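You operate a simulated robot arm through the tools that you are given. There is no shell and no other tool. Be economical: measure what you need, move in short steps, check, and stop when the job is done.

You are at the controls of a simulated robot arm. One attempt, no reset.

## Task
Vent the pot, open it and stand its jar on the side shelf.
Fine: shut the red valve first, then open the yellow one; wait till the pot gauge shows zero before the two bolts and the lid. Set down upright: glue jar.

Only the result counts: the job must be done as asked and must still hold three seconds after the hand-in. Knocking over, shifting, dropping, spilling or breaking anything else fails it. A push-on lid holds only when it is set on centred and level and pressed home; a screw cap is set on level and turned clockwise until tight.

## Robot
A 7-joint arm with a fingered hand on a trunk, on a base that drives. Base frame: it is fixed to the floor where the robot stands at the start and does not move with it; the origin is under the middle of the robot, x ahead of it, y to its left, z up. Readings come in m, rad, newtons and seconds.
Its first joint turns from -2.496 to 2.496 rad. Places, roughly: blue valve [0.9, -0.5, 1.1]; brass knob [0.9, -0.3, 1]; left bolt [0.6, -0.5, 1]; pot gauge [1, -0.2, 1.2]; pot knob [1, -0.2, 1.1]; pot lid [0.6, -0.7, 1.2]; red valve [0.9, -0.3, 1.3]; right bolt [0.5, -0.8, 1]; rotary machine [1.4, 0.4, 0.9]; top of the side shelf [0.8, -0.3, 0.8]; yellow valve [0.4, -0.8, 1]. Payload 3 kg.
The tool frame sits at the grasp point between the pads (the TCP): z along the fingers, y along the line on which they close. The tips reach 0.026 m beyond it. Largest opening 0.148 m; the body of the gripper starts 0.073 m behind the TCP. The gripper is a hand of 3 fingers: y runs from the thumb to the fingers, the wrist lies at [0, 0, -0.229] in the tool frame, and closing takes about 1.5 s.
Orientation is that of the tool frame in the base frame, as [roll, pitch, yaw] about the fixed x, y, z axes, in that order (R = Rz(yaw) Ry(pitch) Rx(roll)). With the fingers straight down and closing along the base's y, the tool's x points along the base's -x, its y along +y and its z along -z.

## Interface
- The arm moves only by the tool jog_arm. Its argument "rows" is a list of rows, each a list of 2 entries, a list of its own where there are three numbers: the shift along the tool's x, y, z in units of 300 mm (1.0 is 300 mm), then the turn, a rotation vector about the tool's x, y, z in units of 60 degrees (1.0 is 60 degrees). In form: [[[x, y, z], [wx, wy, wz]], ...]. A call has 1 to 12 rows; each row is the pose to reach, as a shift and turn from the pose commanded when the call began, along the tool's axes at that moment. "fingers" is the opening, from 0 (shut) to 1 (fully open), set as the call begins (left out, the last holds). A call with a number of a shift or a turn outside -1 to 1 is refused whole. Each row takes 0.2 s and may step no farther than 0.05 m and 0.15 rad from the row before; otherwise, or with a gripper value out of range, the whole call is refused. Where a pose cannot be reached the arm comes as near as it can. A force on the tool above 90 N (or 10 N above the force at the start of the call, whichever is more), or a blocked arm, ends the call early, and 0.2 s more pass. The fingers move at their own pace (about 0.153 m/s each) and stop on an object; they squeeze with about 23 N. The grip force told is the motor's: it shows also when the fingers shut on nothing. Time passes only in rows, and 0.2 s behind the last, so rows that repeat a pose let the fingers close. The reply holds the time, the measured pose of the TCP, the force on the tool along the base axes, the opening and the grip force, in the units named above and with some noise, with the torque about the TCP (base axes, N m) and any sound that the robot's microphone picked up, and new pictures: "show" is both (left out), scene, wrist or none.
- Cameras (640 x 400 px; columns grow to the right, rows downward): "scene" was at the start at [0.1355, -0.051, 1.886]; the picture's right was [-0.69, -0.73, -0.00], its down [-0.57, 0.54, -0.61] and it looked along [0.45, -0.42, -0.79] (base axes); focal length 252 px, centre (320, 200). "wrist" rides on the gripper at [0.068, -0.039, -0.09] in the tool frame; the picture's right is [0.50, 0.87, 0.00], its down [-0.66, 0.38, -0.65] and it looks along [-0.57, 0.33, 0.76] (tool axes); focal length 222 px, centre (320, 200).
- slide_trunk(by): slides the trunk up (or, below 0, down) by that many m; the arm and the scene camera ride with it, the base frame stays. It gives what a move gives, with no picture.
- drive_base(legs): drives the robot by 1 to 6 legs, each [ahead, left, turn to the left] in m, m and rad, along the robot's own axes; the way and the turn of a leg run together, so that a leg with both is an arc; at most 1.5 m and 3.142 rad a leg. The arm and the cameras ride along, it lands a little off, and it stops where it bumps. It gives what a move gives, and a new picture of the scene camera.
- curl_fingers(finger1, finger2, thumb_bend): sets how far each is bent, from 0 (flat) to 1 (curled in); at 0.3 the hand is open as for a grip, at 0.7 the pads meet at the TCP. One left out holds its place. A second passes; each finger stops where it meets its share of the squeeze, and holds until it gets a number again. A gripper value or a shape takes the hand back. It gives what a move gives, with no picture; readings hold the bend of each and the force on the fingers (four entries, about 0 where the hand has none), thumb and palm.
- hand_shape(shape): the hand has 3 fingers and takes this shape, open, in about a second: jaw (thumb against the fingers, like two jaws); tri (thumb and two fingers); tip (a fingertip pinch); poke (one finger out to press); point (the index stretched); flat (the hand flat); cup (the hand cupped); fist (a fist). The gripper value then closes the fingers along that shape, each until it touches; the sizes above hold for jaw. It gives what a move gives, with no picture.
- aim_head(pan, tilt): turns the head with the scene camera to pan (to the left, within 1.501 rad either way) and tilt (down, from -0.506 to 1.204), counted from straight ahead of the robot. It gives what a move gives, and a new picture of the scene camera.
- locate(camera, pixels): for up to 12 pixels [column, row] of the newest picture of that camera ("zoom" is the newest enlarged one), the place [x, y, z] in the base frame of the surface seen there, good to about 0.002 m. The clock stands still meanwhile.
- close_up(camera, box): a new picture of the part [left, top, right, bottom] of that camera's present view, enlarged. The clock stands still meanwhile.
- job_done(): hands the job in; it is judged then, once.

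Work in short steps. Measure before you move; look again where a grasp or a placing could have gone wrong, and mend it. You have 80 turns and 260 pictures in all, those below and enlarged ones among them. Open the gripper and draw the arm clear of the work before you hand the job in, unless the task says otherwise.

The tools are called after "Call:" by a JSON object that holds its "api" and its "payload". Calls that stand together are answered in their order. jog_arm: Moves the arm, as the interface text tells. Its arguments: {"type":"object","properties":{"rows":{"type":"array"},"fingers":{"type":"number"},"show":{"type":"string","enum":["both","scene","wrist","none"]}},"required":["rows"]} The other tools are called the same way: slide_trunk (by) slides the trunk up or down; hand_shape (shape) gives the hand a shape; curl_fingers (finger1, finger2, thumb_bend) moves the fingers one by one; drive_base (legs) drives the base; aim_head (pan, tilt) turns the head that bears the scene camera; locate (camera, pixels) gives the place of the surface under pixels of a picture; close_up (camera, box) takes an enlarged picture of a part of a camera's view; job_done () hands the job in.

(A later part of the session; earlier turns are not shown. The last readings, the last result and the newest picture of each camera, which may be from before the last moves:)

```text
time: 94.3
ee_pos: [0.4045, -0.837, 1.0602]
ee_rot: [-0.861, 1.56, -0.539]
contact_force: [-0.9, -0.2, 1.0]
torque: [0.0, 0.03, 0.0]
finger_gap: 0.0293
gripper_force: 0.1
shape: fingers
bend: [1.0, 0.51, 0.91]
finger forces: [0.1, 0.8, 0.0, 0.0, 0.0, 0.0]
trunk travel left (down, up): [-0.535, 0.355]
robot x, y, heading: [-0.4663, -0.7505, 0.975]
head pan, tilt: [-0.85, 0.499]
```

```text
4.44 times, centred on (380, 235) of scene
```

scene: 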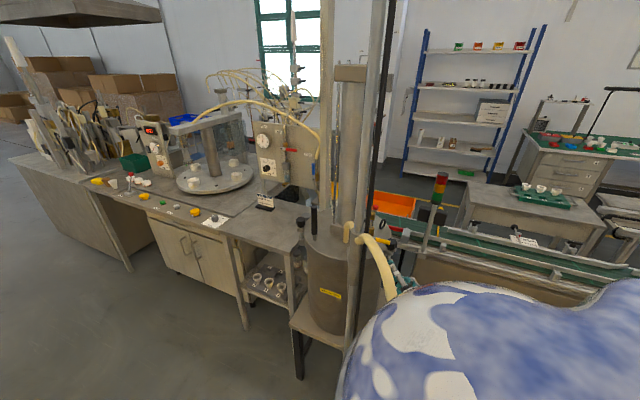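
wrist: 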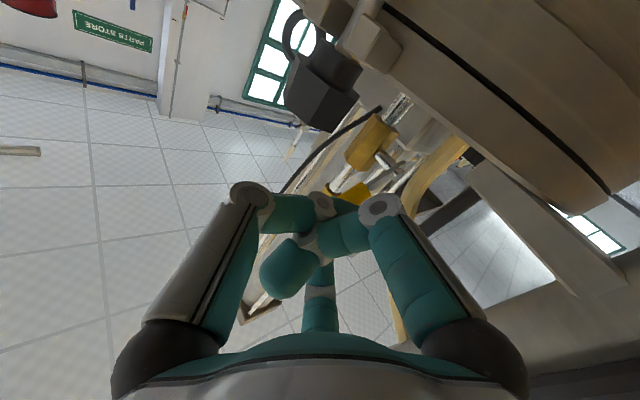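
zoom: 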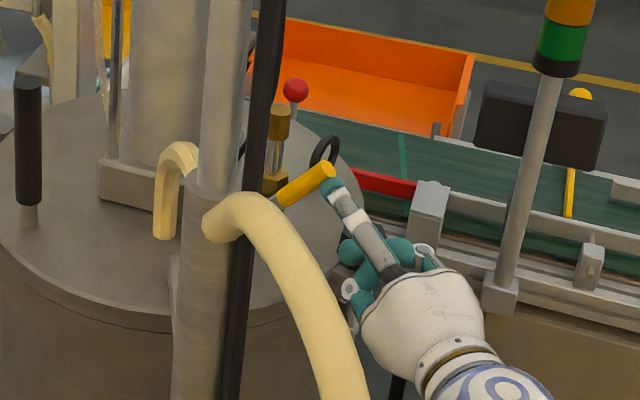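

The lever is rising (about 35°). I continue the arc with a little extra reach.

Call:
{"api": "jog_arm", "payload": {"rows": [[[-0.01, 0, 0.04], [0, 0, 0]], [[-0.044, 0.026, 0.065], [0, 0, 0]], [[-0.077, 0.06, 0.09], [0, 0, 0]], [[-0.097, 0.1, 0.12], [0, 0, 0]], [[-0.1, 0.125, 0.13], [0, 0, 0]], [[-0.1, 0.15, 0.13], [0, 0, 0]]], "show": "wrist"}}

Call:
{"api": "close_up", "payload": {"camera": "scene", "box": [330, 190, 430, 280]}}

```text
time: 95.7
ee_pos: [0.4268, -0.7832, 1.0898]
ee_rot: [-0.761, 1.56, -0.442]
contact_force: [1.7, -11.3, 1.3]
torque: [0.46, 0.03, -0.23]
finger_gap: 0.029
gripper_force: 5.6
shape: fingers
bend: [1.0, 0.55, 0.91]
finger forces: [0.0, 11.6, 0.0, 0.0, 0.1, 0.1]
trunk travel left (down, up): [-0.535, 0.355]
robot x, y, heading: [-0.4715, -0.7521, 0.971]
head pan, tilt: [-0.85, 0.499]
```

wrist: 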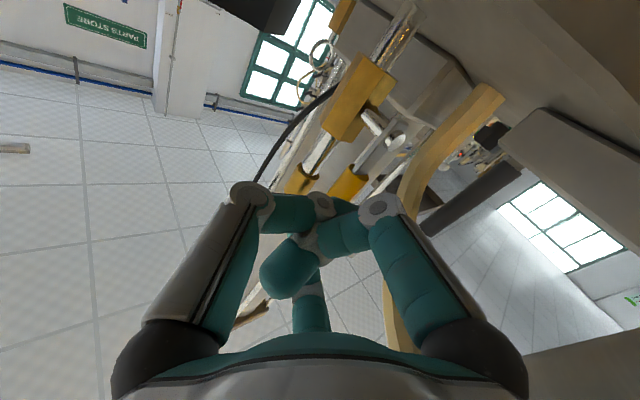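

```text
4.44 times, centred on (380, 235) of scene
```

zoom: 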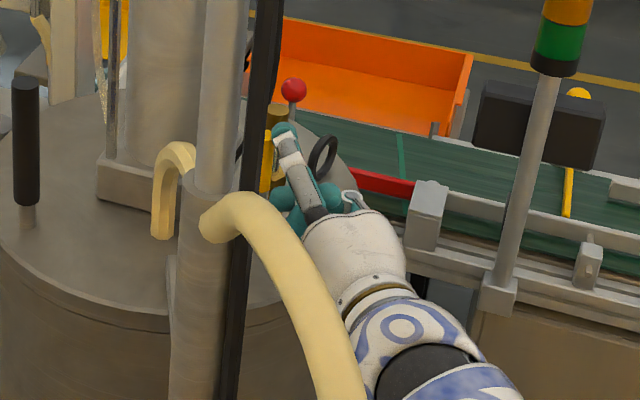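

The lever stands parallel to the pipe with 11 N at the stop. I back the hand out and look at the valve and gauge.

Call:
{"api": "jog_arm", "payload": {"rows": [[[0, -0.08, 0], [0, 0, 0]], [[0, -0.16, -0.1], [0, 0, 0]], [[0, -0.16, -0.25], [0, 0, 0]], [[0, -0.16, -0.4], [0, 0, 0]], [[0, -0.16, -0.5], [0, 0, 0]]], "show": "none"}}

Call:
{"api": "close_up", "payload": {"camera": "scene", "box": [330, 190, 430, 280]}}

Call:
{"api": "close_up", "payload": {"camera": "scene", "box": [245, 115, 325, 185]}}

```text
time: 97.1
ee_pos: [0.3035, -0.8895, 1.0191]
ee_rot: [-2.576, 1.363, -2.261]
contact_force: [0.5, 0.0, -0.9]
torque: [0.01, 0.01, -0.02]
finger_gap: 0.0292
gripper_force: 0.1
shape: fingers
bend: [1.0, 0.5, 0.91]
finger forces: [0.0, 0.0, 0.1, 0.1, 0.0, 0.0]
out of reach, approached as far as the arm can: row 4, 5
trunk travel left (down, up): [-0.535, 0.355]
robot x, y, heading: [-0.4716, -0.7524, 0.975]
head pan, tilt: [-0.85, 0.499]
stopped in row 5: the arm was blocked; the commanded pose is now the measured one
```

```text
4.44 times, centred on (380, 235) of scene
```

zoom: 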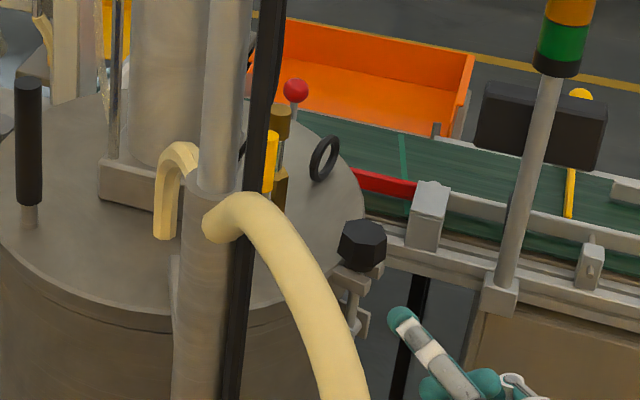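

```text
5.71 times, centred on (285, 150) of scene
```

zoom: 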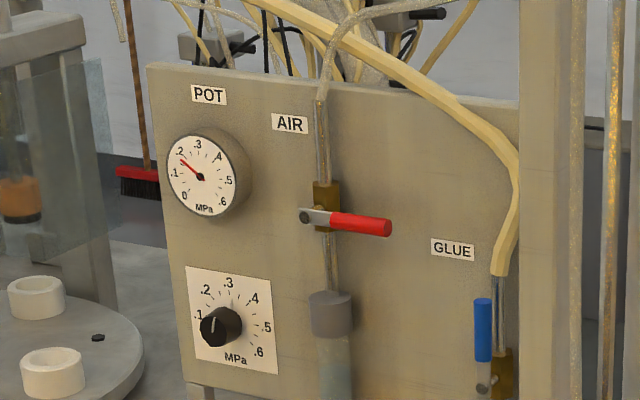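

Yellow is open and the gauge is falling (0.18). Meanwhile I look closely at both bolts.

Call:
{"api": "close_up", "payload": {"camera": "scene", "box": [392, 230, 432, 270]}}

Call:
{"api": "close_up", "payload": {"camera": "scene", "box": [290, 190, 350, 280]}}

Call:
{"api": "close_up", "payload": {"camera": "wrist", "box": [0, 0, 640, 400]}}

```text
10.00 times, centred on (412, 250) of scene
```

zoom: 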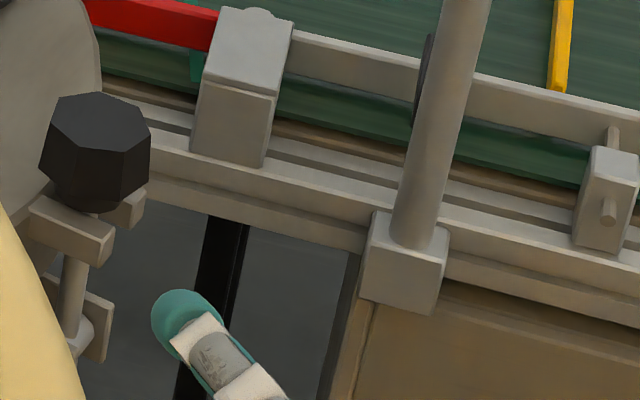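

```text
4.44 times, centred on (320, 235) of scene
```

zoom: 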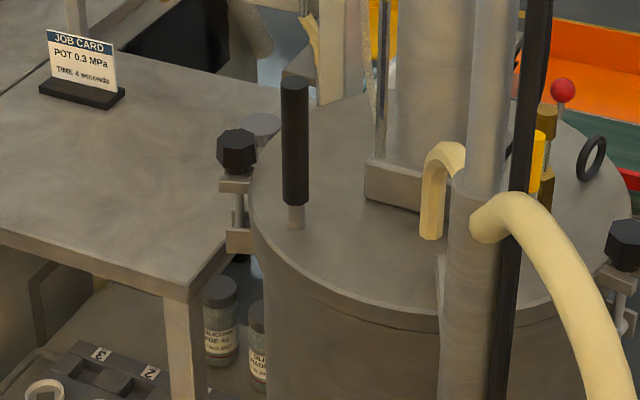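

```text
1.00 times, centred on (320, 200) of wrist (not enlarged: the box is as wide or as high as the picture)
```

zoom: 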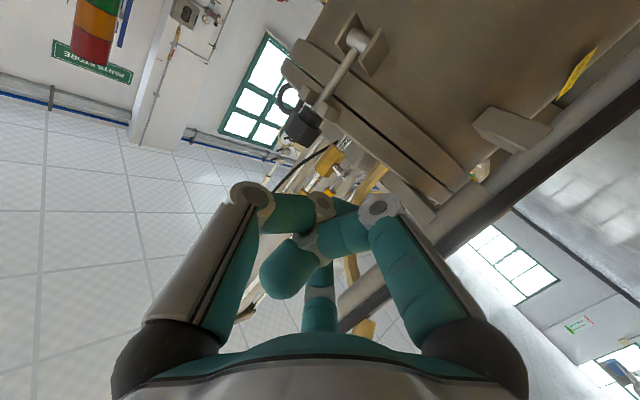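

Both are swing bolts with black knobs in open forks. I measure the right knob exactly.

Call:
{"api": "close_up", "payload": {"camera": "scene", "box": [385, 230, 425, 270]}}

Call:
{"api": "locate", "payload": {"camera": "zoom", "pixels": [[165, 110], [125, 110], [215, 130], [155, 180], [150, 200], [115, 155], [200, 165], [120, 225], [165, 245], [145, 290], [140, 340], [200, 215]]}}

Call:
{"api": "hand_shape", "payload": {"shape": "tip"}}

Call:
{"api": "close_up", "payload": {"camera": "wrist", "box": [0, 0, 640, 400]}}

Call:
{"api": "close_up", "payload": {"camera": "scene", "box": [245, 115, 325, 185]}}

```text
10.00 times, centred on (405, 250) of scene
```

zoom: 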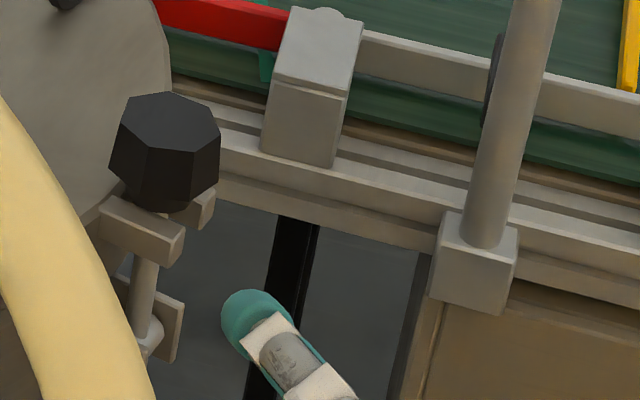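

```text
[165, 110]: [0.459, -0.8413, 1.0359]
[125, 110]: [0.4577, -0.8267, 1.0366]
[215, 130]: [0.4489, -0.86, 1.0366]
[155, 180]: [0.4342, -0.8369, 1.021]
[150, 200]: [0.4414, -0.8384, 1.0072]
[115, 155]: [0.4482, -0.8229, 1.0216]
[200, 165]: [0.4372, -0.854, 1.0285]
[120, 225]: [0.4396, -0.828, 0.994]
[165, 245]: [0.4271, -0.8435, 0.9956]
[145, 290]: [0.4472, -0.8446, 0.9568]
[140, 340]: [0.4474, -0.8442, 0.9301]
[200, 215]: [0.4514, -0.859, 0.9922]
```

```text
time: 98.0
ee_pos: [0.3036, -0.8873, 1.0181]
ee_rot: [-2.577, 1.368, -2.26]
contact_force: [-0.2, 0.0, 0.4]
torque: [-0.01, 0.0, -0.01]
finger_gap: 0.1478
gripper_force: 0.1
shape: tip
bend: [0.3, 0.3, 0.3]
finger forces: [0.0, 0.1, 0.0, 0.1, 0.0, 0.1]
trunk travel left (down, up): [-0.535, 0.355]
robot x, y, heading: [-0.4672, -0.7535, 0.973]
head pan, tilt: [-0.85, 0.499]
```

```text
1.00 times, centred on (320, 200) of wrist (not enlarged: the box is as wide or as high as the picture)
```

zoom: 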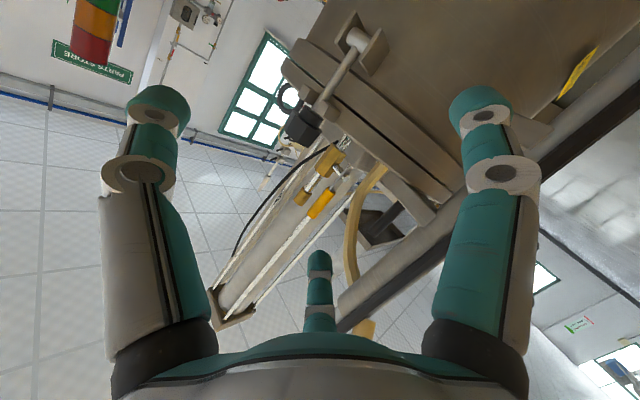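

```text
5.71 times, centred on (285, 150) of scene
```

zoom: 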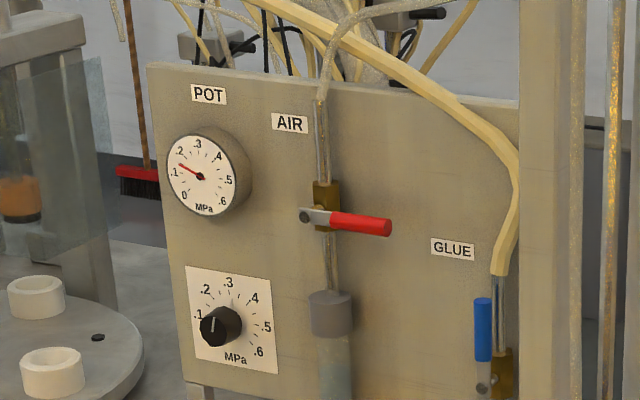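

Gauge is at 0.15 and falling. I'll hook the knob from inside with finger1 (hand above it): shape that finger, level the hand and raise it while time passes.

Call:
{"api": "curl_fingers", "payload": {"finger1": 0.5, "finger2": 1.0, "thumb_bend": 1.0}}

Call:
{"api": "jog_arm", "payload": {"rows": [[[-0.1, 0, 0.02], [0, -0.06, 0]], [[-0.2, 0, 0.05], [0, -0.13, 0]], [[-0.3, 0, 0.08], [0, -0.194, 0]], [[-0.3, 0, 0.1], [0, -0.194, 0]], [[-0.3, 0, 0.1], [0, -0.194, 0]], [[-0.3, 0, 0.1], [0, -0.194, 0]], [[-0.3, 0, 0.1], [0, -0.194, 0]], [[-0.3, 0, 0.1], [0, -0.194, 0]], [[-0.3, 0, 0.1], [0, -0.194, 0]], [[-0.3, 0, 0.1], [0, -0.194, 0]], [[-0.3, 0, 0.1], [0, -0.194, 0]], [[-0.3, 0, 0.1], [0, -0.194, 0]]], "show": "none"}}

Call:
{"api": "close_up", "payload": {"camera": "scene", "box": [245, 115, 325, 185]}}

Call:
{"api": "close_up", "payload": {"camera": "scene", "box": [360, 200, 440, 280]}}

```text
time: 99.0
ee_pos: [0.3032, -0.8887, 1.0182]
ee_rot: [-2.577, 1.363, -2.262]
contact_force: [1.1, -0.2, -0.3]
torque: [0.02, 0.03, 0.0]
finger_gap: 0.0521
gripper_force: 0.1
shape: fingers
bend: [0.5, 0.91, 1.0]
finger forces: [0.1, 0.0, 0.0, 0.0, 0.1, 0.1]
trunk travel left (down, up): [-0.535, 0.355]
robot x, y, heading: [-0.4698, -0.7568, 0.975]
head pan, tilt: [-0.85, 0.499]
```

```text
time: 101.6
ee_pos: [0.3446, -0.8668, 1.1013]
ee_rot: [-1.321, 1.457, -0.995]
contact_force: [0.4, -0.8, -0.8]
torque: [0.01, -0.03, -0.01]
finger_gap: 0.0523
gripper_force: 0.0
shape: fingers
bend: [0.5, 0.91, 1.0]
finger forces: [0.0, 0.1, 0.0, 0.1, 0.0, 0.1]
trunk travel left (down, up): [-0.535, 0.355]
robot x, y, heading: [-0.4697, -0.7473, 0.972]
head pan, tilt: [-0.85, 0.499]
```

```text
5.71 times, centred on (285, 150) of scene
```

zoom: 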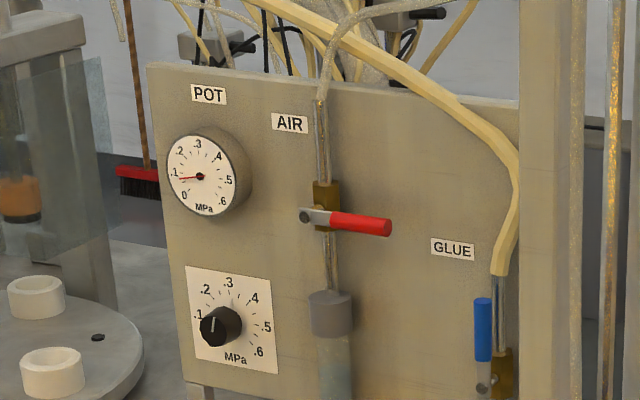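

```text
5.00 times, centred on (400, 240) of scene
```

zoom: 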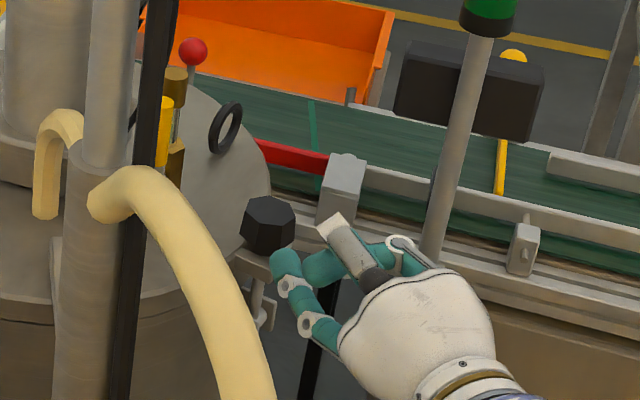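

Gauge about 0.08. I move the hook finger over to the inner side of the knob, staying above it, and let time pass.

Call:
{"api": "jog_arm", "payload": {"rows": [[[-0.08, 0, 0.02], [0, -0.05, 0]], [[-0.09, -0.01, 0.1], [0, -0.1, 0]], [[-0.08, -0.02, 0.2], [0, -0.1, 0]], [[-0.08, -0.03, 0.3], [0, -0.1, 0]], [[-0.08, -0.049, 0.4], [0, -0.1, 0]], [[-0.08, -0.049, 0.433], [0, -0.1, 0]], [[-0.08, -0.049, 0.433], [0, -0.1, 0]], [[-0.08, -0.049, 0.433], [0, -0.1, 0]], [[-0.08, -0.049, 0.433], [0, -0.1, 0]], [[-0.08, -0.049, 0.433], [0, -0.1, 0]], [[-0.08, -0.049, 0.433], [0, -0.1, 0]], [[-0.08, -0.049, 0.433], [0, -0.1, 0]]], "show": "wrist"}}

Call:
{"api": "close_up", "payload": {"camera": "scene", "box": [245, 115, 325, 185]}}

Call:
{"api": "close_up", "payload": {"camera": "scene", "box": [360, 200, 440, 280]}}

```text
time: 104.2
ee_pos: [0.4703, -0.8341, 1.1303]
ee_rot: [-0.696, 1.398, -0.361]
contact_force: [-0.2, -0.3, -0.7]
torque: [0.04, 0.02, 0.0]
finger_gap: 0.0521
gripper_force: 0.0
shape: fingers
bend: [0.5, 0.91, 1.0]
finger forces: [0.0, 0.0, 0.0, 0.1, 0.0, 0.1]
trunk travel left (down, up): [-0.535, 0.355]
robot x, y, heading: [-0.474, -0.7545, 0.971]
head pan, tilt: [-0.85, 0.499]
```

wrist: 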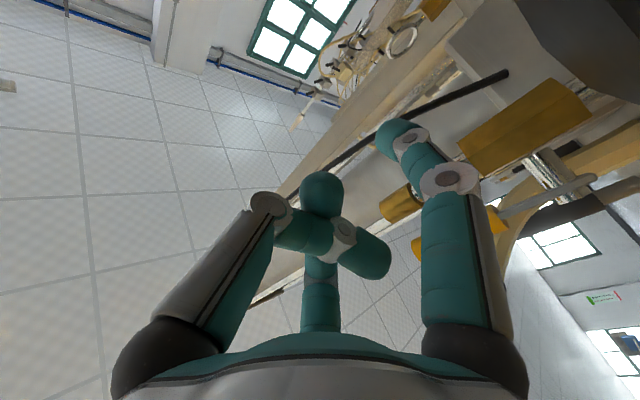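

```text
5.71 times, centred on (285, 150) of scene
```

zoom: 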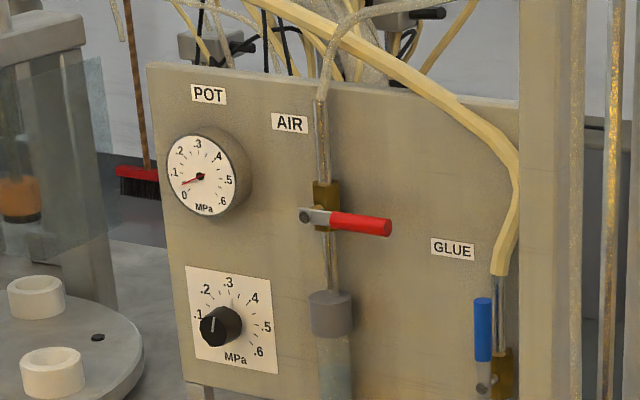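

```text
5.00 times, centred on (400, 240) of scene
```

zoom: 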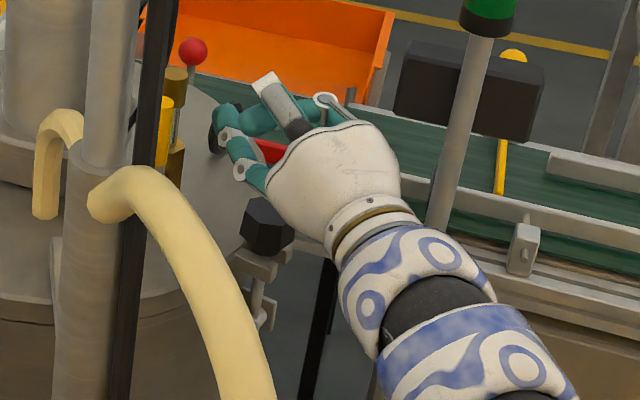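

Gauge about 0.04. I level the hand and lower the hook finger beside the knob's inner side, then check the gauge.

Call:
{"api": "jog_arm", "payload": {"rows": [[[0, 0, 0], [0, 0.06, 0.05]], [[0, 0, 0], [0, 0.124, 0.105]], [[0.05, 0, -0.005], [0, 0.124, 0.105]], [[0.1, 0, -0.01], [0, 0.124, 0.105]], [[0.15, 0, -0.02], [0, 0.124, 0.105]], [[0.19, 0, -0.03], [0, 0.124, 0.105]], [[0.227, -0.003, -0.03], [0, 0.124, 0.105]], [[0.227, -0.003, -0.03], [0, 0.124, 0.105]], [[0.227, -0.003, -0.03], [0, 0.124, 0.105]], [[0.227, -0.003, -0.03], [0, 0.124, 0.105]], [[0.227, -0.003, -0.03], [0, 0.124, 0.105]], [[0.227, -0.003, -0.03], [0, 0.124, 0.105]]], "show": "wrist"}}

Call:
{"api": "close_up", "payload": {"camera": "scene", "box": [255, 125, 295, 165]}}

Call:
{"api": "close_up", "payload": {"camera": "scene", "box": [360, 200, 440, 280]}}

```text
time: 106.8
ee_pos: [0.4716, -0.8427, 1.0621]
ee_rot: [-0.384, 1.568, -0.048]
contact_force: [-11.4, 9.2, 9.6]
torque: [0.55, 0.73, -0.16]
finger_gap: 0.048
gripper_force: 6.8
shape: fingers
bend: [0.51, 0.91, 1.0]
finger forces: [13.2, 0.0, 0.0, 0.0, 0.0, 0.0]
trunk travel left (down, up): [-0.535, 0.355]
robot x, y, heading: [-0.4738, -0.7534, 0.976]
head pan, tilt: [-0.85, 0.499]
```

wrist: 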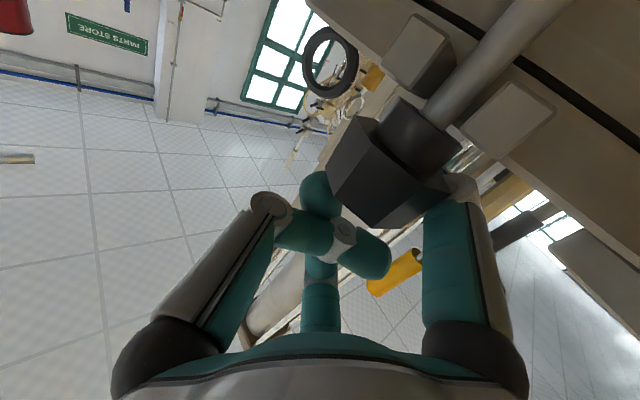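

```text
10.00 times, centred on (275, 145) of scene
```

zoom: 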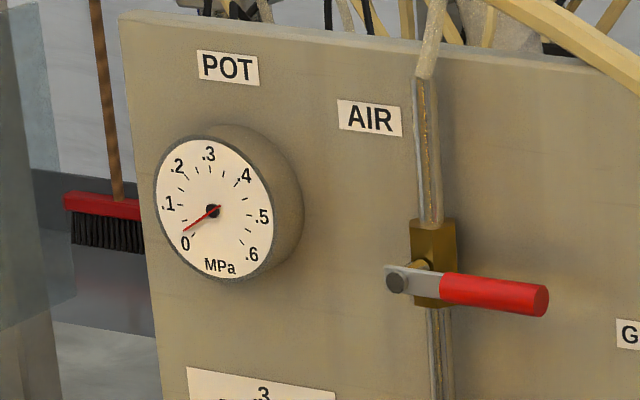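

```text
5.00 times, centred on (400, 240) of scene
```

zoom: 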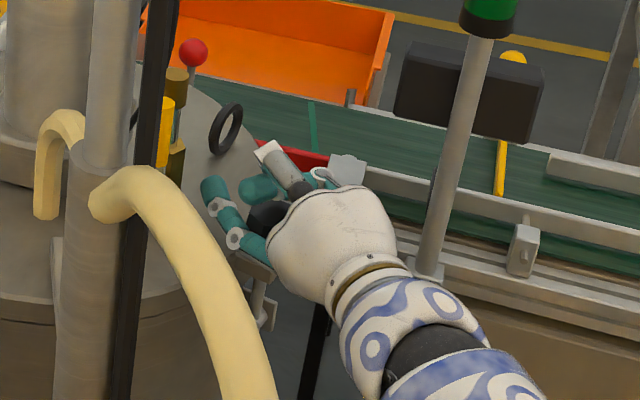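

Gauge is nearly zero and the finger already presses the knob (13 N). I ease off left and back up slightly, and wait a few seconds.

Call:
{"api": "jog_arm", "payload": {"rows": [[[-0.01, 0.03, 0], [0, 0, 0]], [[-0.01, 0.05, -0.02], [0, 0, 0]], [[-0.01, 0.05, -0.02], [0, 0, 0]], [[-0.01, 0.05, -0.02], [0, 0, 0]], [[-0.01, 0.05, -0.02], [0, 0, 0]], [[-0.01, 0.05, -0.02], [0, 0, 0]], [[-0.01, 0.05, -0.02], [0, 0, 0]], [[-0.01, 0.05, -0.02], [0, 0, 0]], [[-0.01, 0.05, -0.02], [0, 0, 0]], [[-0.01, 0.05, -0.02], [0, 0, 0]], [[-0.01, 0.05, -0.02], [0, 0, 0]], [[-0.01, 0.05, -0.02], [0, 0, 0]]], "show": "wrist"}}

Call:
{"api": "close_up", "payload": {"camera": "scene", "box": [255, 125, 295, 165]}}

```text
time: 109.4
ee_pos: [0.4628, -0.8317, 1.0658]
ee_rot: [-0.235, 1.567, 0.097]
contact_force: [-0.8, 0.4, 0.2]
torque: [-0.01, -0.01, -0.02]
finger_gap: 0.0521
gripper_force: 0.0
shape: fingers
bend: [0.5, 0.91, 1.0]
finger forces: [0.0, 0.0, 0.0, 0.0, 0.1, 0.0]
trunk travel left (down, up): [-0.535, 0.355]
robot x, y, heading: [-0.4713, -0.7551, 0.977]
head pan, tilt: [-0.85, 0.499]
```

wrist: 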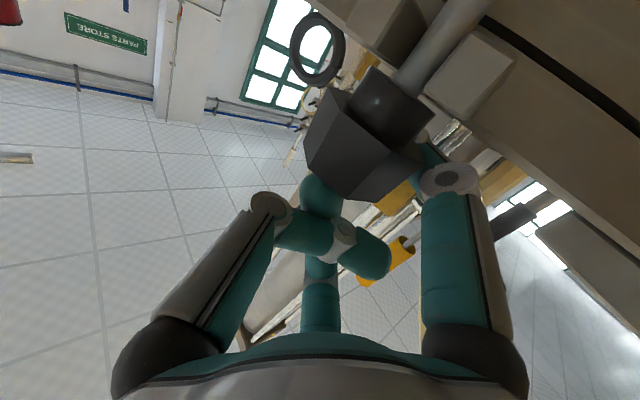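

```text
10.00 times, centred on (275, 145) of scene
```

zoom: 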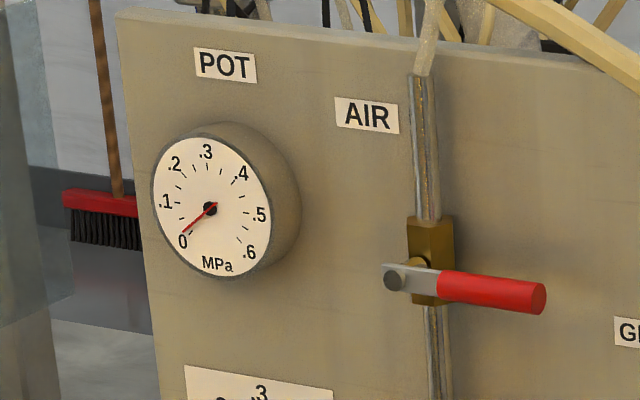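

The gauge needle rests on 0. Now I pull the knob outward along the fork opening (radially) by about 6 cm, watching force.

Call:
{"api": "jog_arm", "payload": {"rows": [[[0, -0.027, -0.03], [0, 0, 0]], [[0, -0.045, -0.05], [0, 0, 0]], [[0, -0.063, -0.07], [0, 0, 0]], [[0, -0.081, -0.09], [0, 0, 0]], [[0, -0.1, -0.11], [0, 0, 0]], [[0, -0.118, -0.13], [0, 0, 0]], [[0, -0.135, -0.148], [0, 0, 0]]], "show": "wrist"}}

Call:
{"api": "close_up", "payload": {"camera": "scene", "box": [360, 200, 440, 280]}}

```text
time: 111.0
ee_pos: [0.4322, -0.8842, 1.0655]
ee_rot: [-0.424, 1.568, -0.089]
contact_force: [-0.4, -0.1, -0.2]
torque: [-0.01, -0.04, 0.02]
finger_gap: 0.0526
gripper_force: 0.0
shape: fingers
bend: [0.5, 0.91, 1.0]
finger forces: [0.1, 0.0, 0.1, 0.0, 0.0, 0.0]
trunk travel left (down, up): [-0.535, 0.355]
robot x, y, heading: [-0.4692, -0.7516, 0.976]
head pan, tilt: [-0.85, 0.499]
```

wrist: 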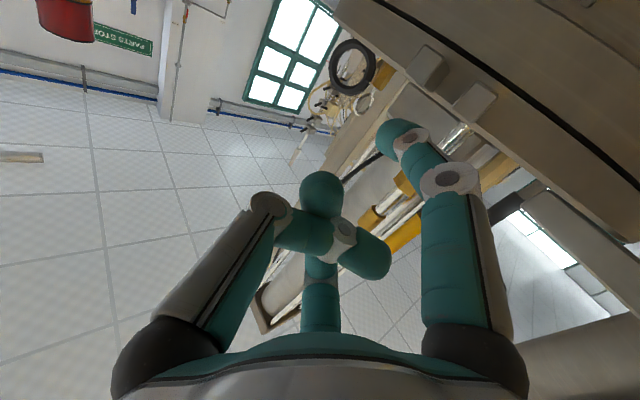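

```text
5.00 times, centred on (400, 240) of scene
```

zoom: 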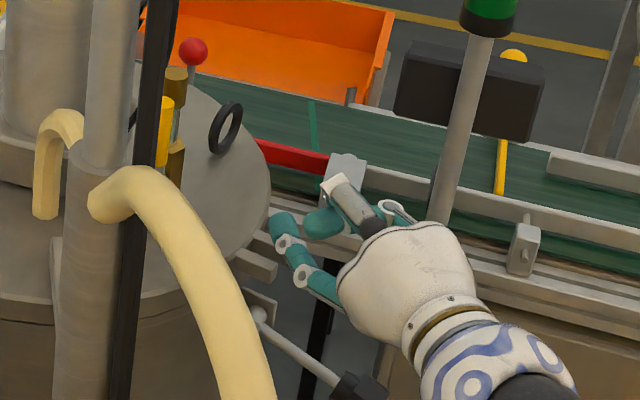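

The right bolt swung out freely. For the left bolt I go back along the known free path: retreat, turn, move left, and come in from the north-west.

Call:
{"api": "drive_base", "payload": {"legs": [[-0.13, 0.1, 0], [0, 0, -1.0], [0, 0.9, 0], [0, 0, 0.395]]}}

Call:
{"api": "aim_head", "payload": {"pan": -0.9, "tilt": 0.6}}

Call:
{"api": "close_up", "payload": {"camera": "scene", "box": [240, 130, 400, 270]}}

```text
time: 120.7
ee_pos: [0.0773, -0.5112, 1.066]
ee_rot: [-0.242, 1.568, -0.519]
contact_force: [0.7, -0.4, 0.6]
torque: [0.02, 0.0, 0.0]
finger_gap: 0.0524
gripper_force: 0.0
shape: fingers
bend: [0.5, 0.91, 1.0]
finger forces: [0.0, 0.0, 0.0, 0.1, 0.0, 0.0]
trunk travel left (down, up): [-0.535, 0.355]
robot x, y, heading: [-0.5889, 0.1136, 0.363]
head pan, tilt: [-0.85, 0.499]
```

scene: 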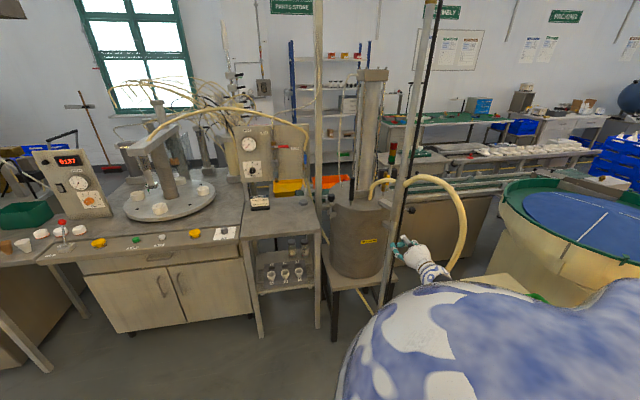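

```text
time: 121.3
ee_pos: [0.0774, -0.5123, 1.0652]
ee_rot: [2.869, 1.569, 2.592]
contact_force: [0.6, 0.8, -0.7]
torque: [0.0, -0.02, -0.03]
finger_gap: 0.0526
gripper_force: 0.0
shape: fingers
bend: [0.5, 0.91, 1.0]
finger forces: [0.0, 0.0, 0.0, 0.0, 0.0, 0.1]
trunk travel left (down, up): [-0.535, 0.355]
robot x, y, heading: [-0.5888, 0.1123, 0.366]
head pan, tilt: [-0.901, 0.6]
```

scene: 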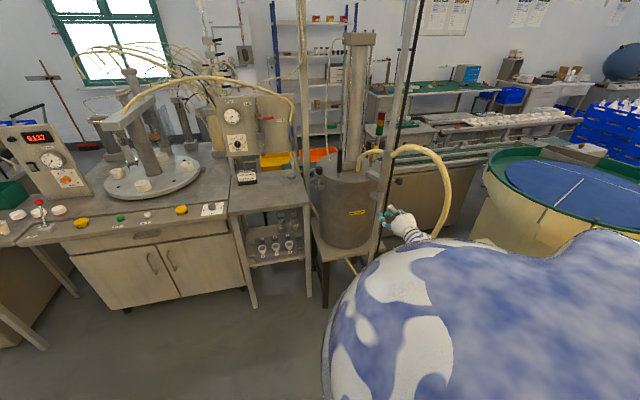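

```text
2.86 times, centred on (320, 200) of scene
```

zoom: 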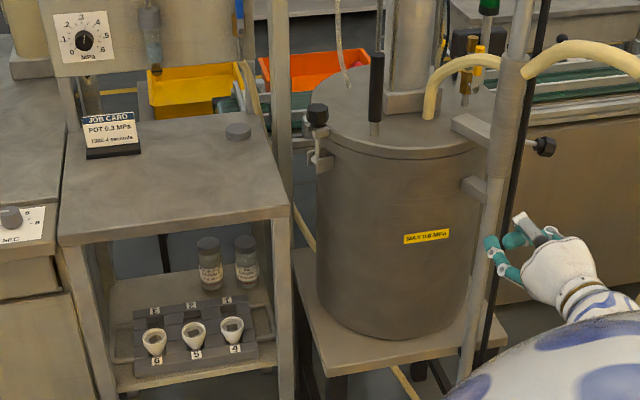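

Call:
{"api": "close_up", "payload": {"camera": "scene", "box": [300, 160, 400, 230]}}

Call:
{"api": "locate", "payload": {"camera": "zoom", "pixels": [[115, 130], [95, 130], [135, 130], [115, 160], [118, 190], [118, 215], [120, 245], [250, 60], [248, 140], [420, 190], [500, 150], [330, 210]]}}

```text
5.71 times, centred on (350, 195) of scene
```

zoom: 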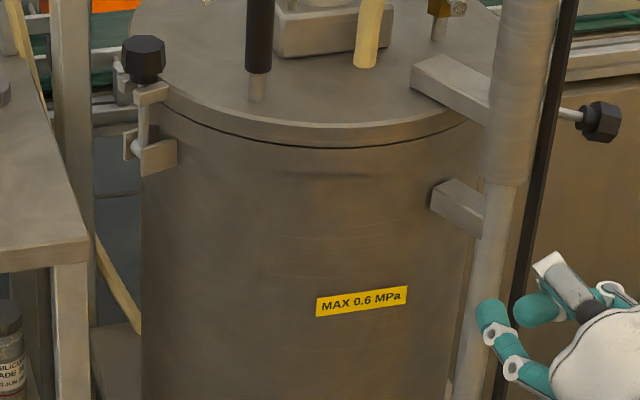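

```text
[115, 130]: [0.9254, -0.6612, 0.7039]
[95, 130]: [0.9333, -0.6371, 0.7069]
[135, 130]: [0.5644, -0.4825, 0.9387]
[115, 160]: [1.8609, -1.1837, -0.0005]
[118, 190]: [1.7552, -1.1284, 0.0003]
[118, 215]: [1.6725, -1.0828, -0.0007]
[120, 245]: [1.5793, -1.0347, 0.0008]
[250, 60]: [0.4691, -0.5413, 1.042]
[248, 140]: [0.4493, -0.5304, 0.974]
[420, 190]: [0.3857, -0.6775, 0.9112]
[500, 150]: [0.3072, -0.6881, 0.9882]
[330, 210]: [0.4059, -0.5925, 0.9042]
```

Call:
{"api": "locate", "payload": {"camera": "zoom", "pixels": [[143, 42], [130, 60], [158, 60], [140, 75], [152, 92], [143, 120], [136, 148], [160, 155], [420, 75], [440, 200], [262, 10], [330, 20]]}}

Call:
{"api": "drive_base", "payload": {"legs": [[0.2, 0.05, 0]]}}

```text
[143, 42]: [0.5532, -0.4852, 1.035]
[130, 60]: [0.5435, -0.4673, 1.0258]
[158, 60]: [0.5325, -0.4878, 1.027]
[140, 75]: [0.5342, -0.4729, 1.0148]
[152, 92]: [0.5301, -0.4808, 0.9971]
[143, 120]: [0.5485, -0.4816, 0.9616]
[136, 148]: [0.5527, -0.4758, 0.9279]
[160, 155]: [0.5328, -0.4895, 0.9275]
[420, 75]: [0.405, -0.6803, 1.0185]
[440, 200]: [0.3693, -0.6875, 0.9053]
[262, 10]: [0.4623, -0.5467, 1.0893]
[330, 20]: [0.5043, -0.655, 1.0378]
```

```text
time: 123.0
ee_pos: [0.2498, -0.3909, 1.0653]
ee_rot: [-0.303, 1.569, -0.577]
contact_force: [0.0, 0.8, 0.0]
torque: [0.0, 0.01, -0.02]
finger_gap: 0.0523
gripper_force: 0.0
shape: fingers
bend: [0.5, 0.91, 1.0]
finger forces: [0.1, 0.1, 0.1, 0.1, 0.1, 0.1]
trunk travel left (down, up): [-0.535, 0.355]
robot x, y, heading: [-0.418, 0.2344, 0.368]
head pan, tilt: [-0.901, 0.6]
```

scene: 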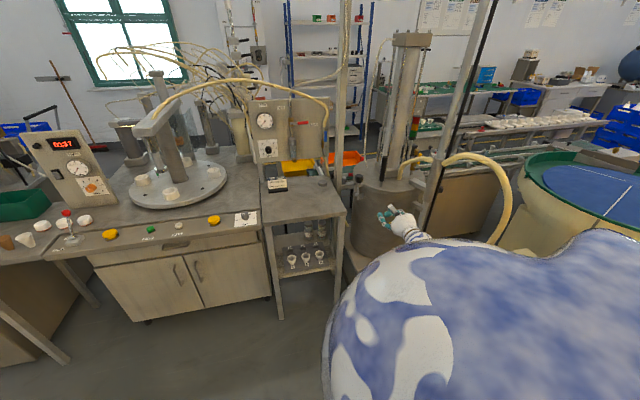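

Left knob centre is (0.553,-0.484), lid centre (0.503,-0.664), so it swings out along (0.27,0.96). I use the thumb as hook: shape it, shift 34 mm left and drive 0.28 m along the hand's direction.

Call:
{"api": "curl_fingers", "payload": {"finger1": 1.0, "finger2": 1.0, "thumb_bend": 0.3}}

Call:
{"api": "jog_arm", "payload": {"rows": [[[0, 0.06, 0], [0, 0, 0]], [[0, 0.113, 0], [0, 0, 0]]], "show": "none"}}

Call:
{"api": "drive_base", "payload": {"legs": [[0.224, -0.17, 0]]}}

Call:
{"api": "close_up", "payload": {"camera": "wrist", "box": [0, 0, 640, 400]}}

```text
time: 124.0
ee_pos: [0.2488, -0.3898, 1.0662]
ee_rot: [-0.231, 1.568, -0.503]
contact_force: [-0.2, -0.1, 0.3]
torque: [0.01, 0.01, -0.03]
finger_gap: 0.0135
gripper_force: 0.1
shape: fingers
bend: [0.75, 0.79, 0.91]
finger forces: [0.1, 0.0, 0.0, 0.0, 0.0, 0.1]
trunk travel left (down, up): [-0.535, 0.355]
robot x, y, heading: [-0.418, 0.2343, 0.37]
head pan, tilt: [-0.901, 0.6]
```

```text
time: 124.6
ee_pos: [0.2559, -0.3587, 1.065]
ee_rot: [-0.203, 1.569, -0.478]
contact_force: [0.2, -0.2, 0.3]
torque: [0.04, 0.03, 0.01]
finger_gap: 0.0135
gripper_force: 0.1
shape: fingers
bend: [0.75, 0.79, 0.91]
finger forces: [0.0, 0.0, 0.0, 0.1, 0.1, 0.0]
trunk travel left (down, up): [-0.535, 0.355]
robot x, y, heading: [-0.4161, 0.2312, 0.371]
head pan, tilt: [-0.901, 0.6]
```

```text
time: 126.5
ee_pos: [0.5318, -0.4316, 1.064]
ee_rot: [-0.24, 1.569, -0.511]
contact_force: [-1.3, 0.2, 1.2]
torque: [0.01, 0.0, 0.0]
finger_gap: 0.0133
gripper_force: 0.0
shape: fingers
bend: [0.75, 0.79, 0.91]
finger forces: [0.0, 0.1, 0.1, 0.0, 0.0, 0.0]
trunk travel left (down, up): [-0.535, 0.355]
robot x, y, heading: [-0.1447, 0.1591, 0.366]
head pan, tilt: [-0.901, 0.6]
```

scene: 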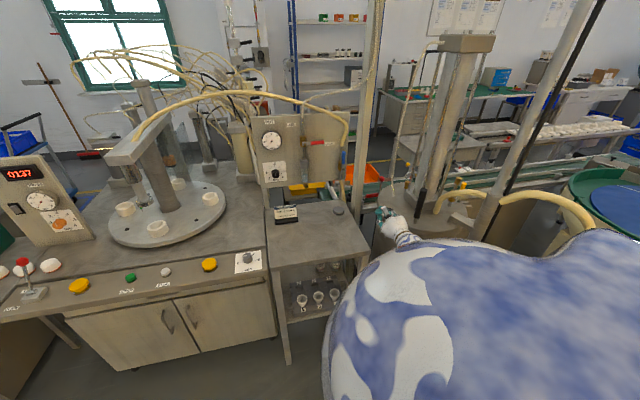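

```text
1.00 times, centred on (320, 200) of wrist (not enlarged: the box is as wide or as high as the picture)
```

zoom: 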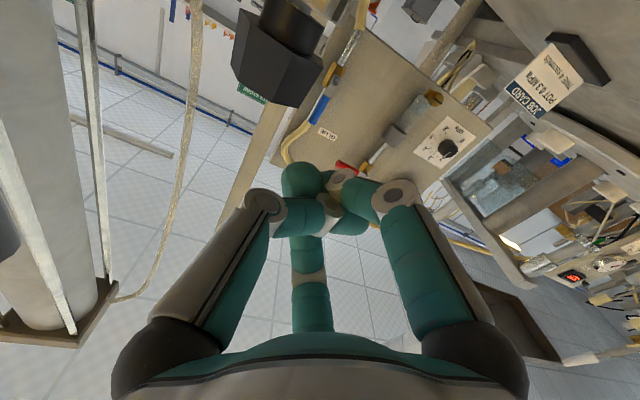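

The thumb got caught under the curled fingers. I open the hand first, then curl only the fingers.

Call:
{"api": "hand_shape", "payload": {"shape": "jaw"}}

Call:
{"api": "curl_fingers", "payload": {"finger1": 0.95, "finger2": 0.95, "thumb_bend": 0.3}}

Call:
{"api": "close_up", "payload": {"camera": "wrist", "box": [0, 0, 640, 400]}}

Call:
{"api": "close_up", "payload": {"camera": "scene", "box": [340, 170, 440, 260]}}

```text
time: 127.4
ee_pos: [0.5318, -0.4308, 1.0651]
ee_rot: [-0.239, 1.57, -0.508]
contact_force: [-0.5, -0.7, -0.6]
torque: [0.01, -0.03, -0.01]
finger_gap: 0.148
gripper_force: 0.1
shape: jaw
bend: [0.3, 0.3, 0.3]
finger forces: [0.1, 0.0, 0.0, 0.0, 0.0, 0.0]
trunk travel left (down, up): [-0.535, 0.355]
robot x, y, heading: [-0.1419, 0.1579, 0.371]
head pan, tilt: [-0.901, 0.6]
```

```text
time: 128.4
ee_pos: [0.5331, -0.4313, 1.0653]
ee_rot: [-0.2, 1.57, -0.469]
contact_force: [0.0, 0.0, 0.1]
torque: [0.02, -0.03, -0.01]
finger_gap: 0.063
gripper_force: 0.0
shape: fingers
bend: [0.77, 0.77, 0.3]
finger forces: [0.0, 0.0, 0.1, 0.0, 0.0, 0.0]
trunk travel left (down, up): [-0.535, 0.355]
robot x, y, heading: [-0.1436, 0.1553, 0.37]
head pan, tilt: [-0.901, 0.6]
```

```text
1.00 times, centred on (320, 200) of wrist (not enlarged: the box is as wide or as high as the picture)
```

zoom: 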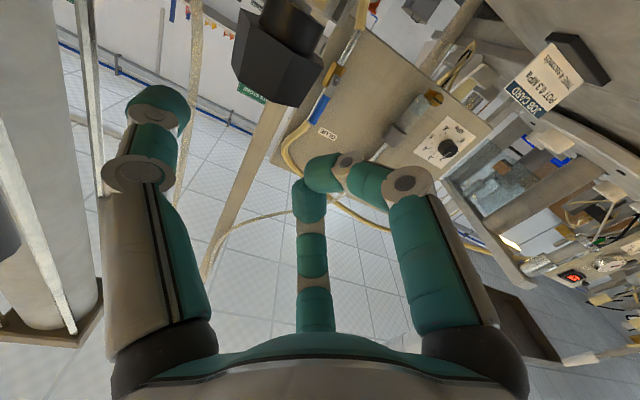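

```text
4.44 times, centred on (390, 215) of scene
```

zoom: 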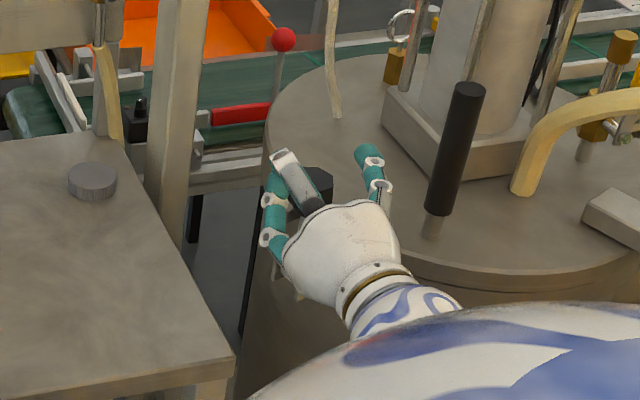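

Thumb is on the inner side of the knob. I lower 41 mm, advance 20 mm and then push outward (left) about 65 mm.

Call:
{"api": "jog_arm", "payload": {"rows": [[[0.03, -0.013, 0.03], [0, 0, 0]], [[0.08, -0.013, 0.067], [0, 0, 0]], [[0.137, -0.013, 0.067], [0, 0, 0]], [[0.137, 0.02, 0.067], [0, 0, 0]], [[0.137, 0.06, 0.067], [0, 0, 0]], [[0.137, 0.1, 0.067], [0, 0, 0]], [[0.137, 0.14, 0.067], [0, 0, 0]], [[0.137, 0.18, 0.067], [0, 0, 0]], [[0.137, 0.217, 0.067], [0, 0, 0]]], "show": "none"}}

Call:
{"api": "close_up", "payload": {"camera": "scene", "box": [340, 170, 440, 260]}}

```text
time: 130.4
ee_pos: [0.5718, -0.3728, 1.025]
ee_rot: [-0.233, 1.57, -0.5]
contact_force: [0.3, 0.0, -0.1]
torque: [0.01, 0.01, 0.01]
finger_gap: 0.0637
gripper_force: 0.0
shape: fingers
bend: [0.78, 0.78, 0.3]
finger forces: [0.1, 0.1, 0.1, 0.0, 0.0, 0.0]
trunk travel left (down, up): [-0.535, 0.355]
robot x, y, heading: [-0.1433, 0.1558, 0.369]
head pan, tilt: [-0.901, 0.6]
```

```text
4.44 times, centred on (390, 215) of scene
```

zoom: 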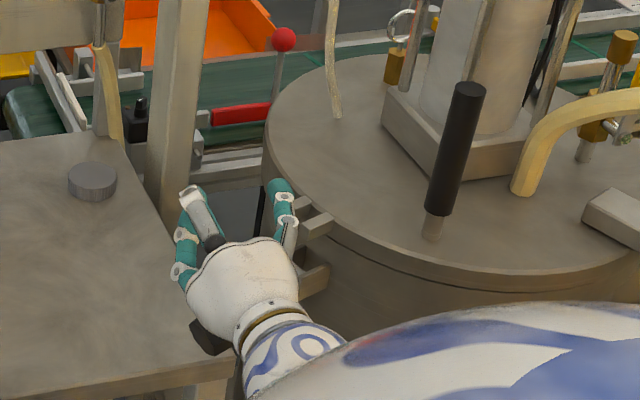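

The left bolt is out too. Next the lid handle at (0.464,-0.545): I raise the hand 4 cm, open it and drive it in front of the handle.

Call:
{"api": "jog_arm", "payload": {"rows": [[[-0.07, 0, 0], [0, 0, 0]], [[-0.125, 0, 0], [0, 0, 0]]], "show": "none"}}

Call:
{"api": "drive_base", "payload": {"legs": [[-0.2, 0.077, 0], [-0.051, -0.13, 0]]}}

Call:
{"api": "hand_shape", "payload": {"shape": "jaw"}}

Call:
{"api": "close_up", "payload": {"camera": "scene", "box": [300, 160, 440, 260]}}

Call:
{"api": "locate", "payload": {"camera": "zoom", "pixels": [[320, 100], [330, 200]]}}

```text
time: 131.0
ee_pos: [0.571, -0.3722, 1.0619]
ee_rot: [-0.269, 1.568, -0.541]
contact_force: [0.8, 0.0, 0.9]
torque: [0.0, 0.01, 0.02]
finger_gap: 0.0639
gripper_force: 0.1
shape: fingers
bend: [0.78, 0.78, 0.3]
finger forces: [0.0, 0.0, 0.0, 0.1, 0.0, 0.1]
trunk travel left (down, up): [-0.535, 0.355]
robot x, y, heading: [-0.143, 0.1547, 0.37]
head pan, tilt: [-0.901, 0.6]
```

```text
time: 133.6
ee_pos: [0.3609, -0.5153, 1.0627]
ee_rot: [-0.11, 1.568, -0.382]
contact_force: [1.0, -0.2, 0.1]
torque: [0.03, 0.0, 0.02]
finger_gap: 0.0638
gripper_force: 0.1
shape: fingers
bend: [0.79, 0.78, 0.3]
finger forces: [0.0, 0.1, 0.0, 0.1, 0.0, 0.0]
trunk travel left (down, up): [-0.535, 0.355]
robot x, y, heading: [-0.3556, 0.0159, 0.37]
head pan, tilt: [-0.901, 0.6]
```

scene: 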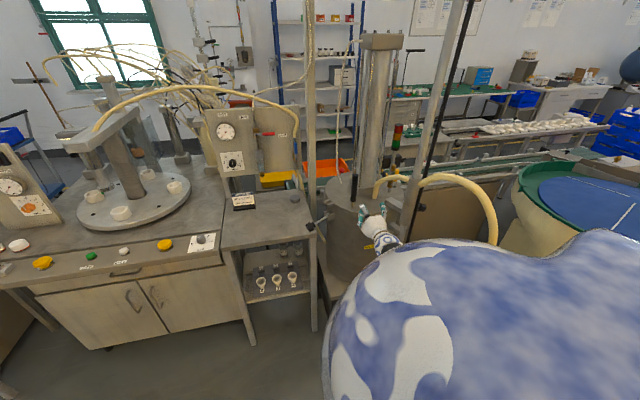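

```text
time: 134.5
ee_pos: [0.3614, -0.5155, 1.0629]
ee_rot: [-0.248, 1.57, -0.519]
contact_force: [-0.6, 0.6, -0.1]
torque: [-0.02, 0.0, -0.02]
finger_gap: 0.1479
gripper_force: 0.1
shape: jaw
bend: [0.3, 0.3, 0.3]
finger forces: [0.0, 0.0, 0.0, 0.1, 0.1, 0.0]
trunk travel left (down, up): [-0.535, 0.355]
robot x, y, heading: [-0.3548, 0.0196, 0.37]
head pan, tilt: [-0.901, 0.6]
```

```text
4.00 times, centred on (370, 210) of scene
```

zoom: 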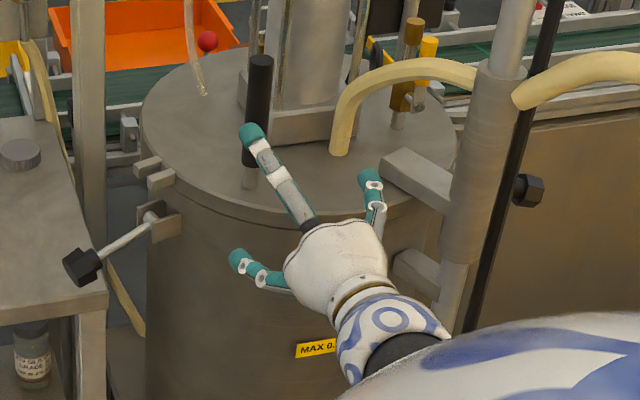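

```text
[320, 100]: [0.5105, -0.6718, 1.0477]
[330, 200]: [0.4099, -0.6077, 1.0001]
```

The hand straddles the handle line. I advance 115 mm and close on the handle.

Call:
{"api": "jog_arm", "payload": {"rows": [[[-0.02, 0, 0.1], [0, 0, 0]], [[-0.02, -0.005, 0.2], [0, 0, 0]], [[-0.02, -0.01, 0.3], [0, 0, 0]], [[-0.02, -0.013, 0.383], [0, 0, 0]]], "show": "none"}}

Call:
{"api": "jog_arm", "payload": {"rows": [[[0, 0, 0], [0, 0, 0]], [[0, 0, 0], [0, 0, 0]], [[0, 0, 0], [0, 0, 0]], [[0, 0, 0], [0, 0, 0]], [[0, 0, 0], [0, 0, 0]], [[0, 0, 0], [0, 0, 0]], [[0, 0, 0], [0, 0, 0]]], "fingers": 0, "show": "wrist"}}

Call:
{"api": "close_up", "payload": {"camera": "scene", "box": [300, 160, 440, 260]}}

```text
time: 135.5
ee_pos: [0.4727, -0.55, 1.0672]
ee_rot: [0.055, 1.57, -0.217]
contact_force: [-0.8, -0.6, 0.0]
torque: [-0.03, 0.0, 0.01]
finger_gap: 0.148
gripper_force: 0.0
shape: jaw
bend: [0.3, 0.3, 0.3]
finger forces: [0.1, 0.1, 0.0, 0.0, 0.1, 0.0]
trunk travel left (down, up): [-0.535, 0.355]
robot x, y, heading: [-0.3527, 0.0148, 0.367]
head pan, tilt: [-0.901, 0.6]
```

```text
time: 137.1
ee_pos: [0.4728, -0.5486, 1.0682]
ee_rot: [-0.255, 1.569, -0.525]
contact_force: [-0.1, 0.6, -0.2]
torque: [-0.03, 0.03, -0.01]
finger_gap: 0.0116
gripper_force: 23.2
shape: jaw
bend: [0.7, 0.7, 0.73]
finger forces: [0.0, 0.0, 0.1, 0.0, 0.1, 0.0]
trunk travel left (down, up): [-0.535, 0.355]
robot x, y, heading: [-0.3545, 0.0166, 0.366]
head pan, tilt: [-0.901, 0.6]
```

wrist: 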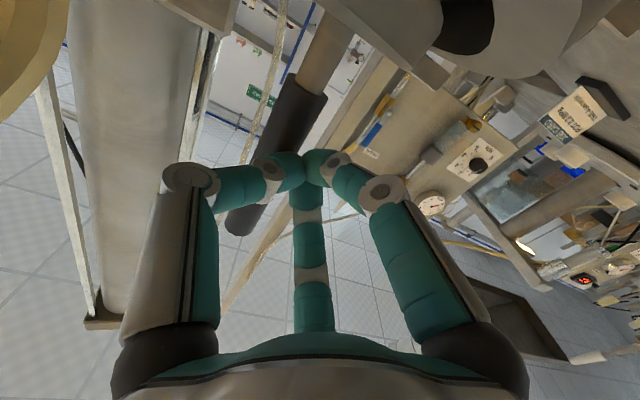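

```text
4.00 times, centred on (370, 210) of scene
```

zoom: 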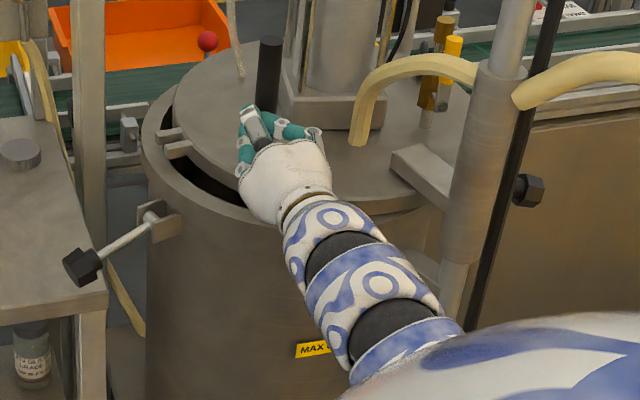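

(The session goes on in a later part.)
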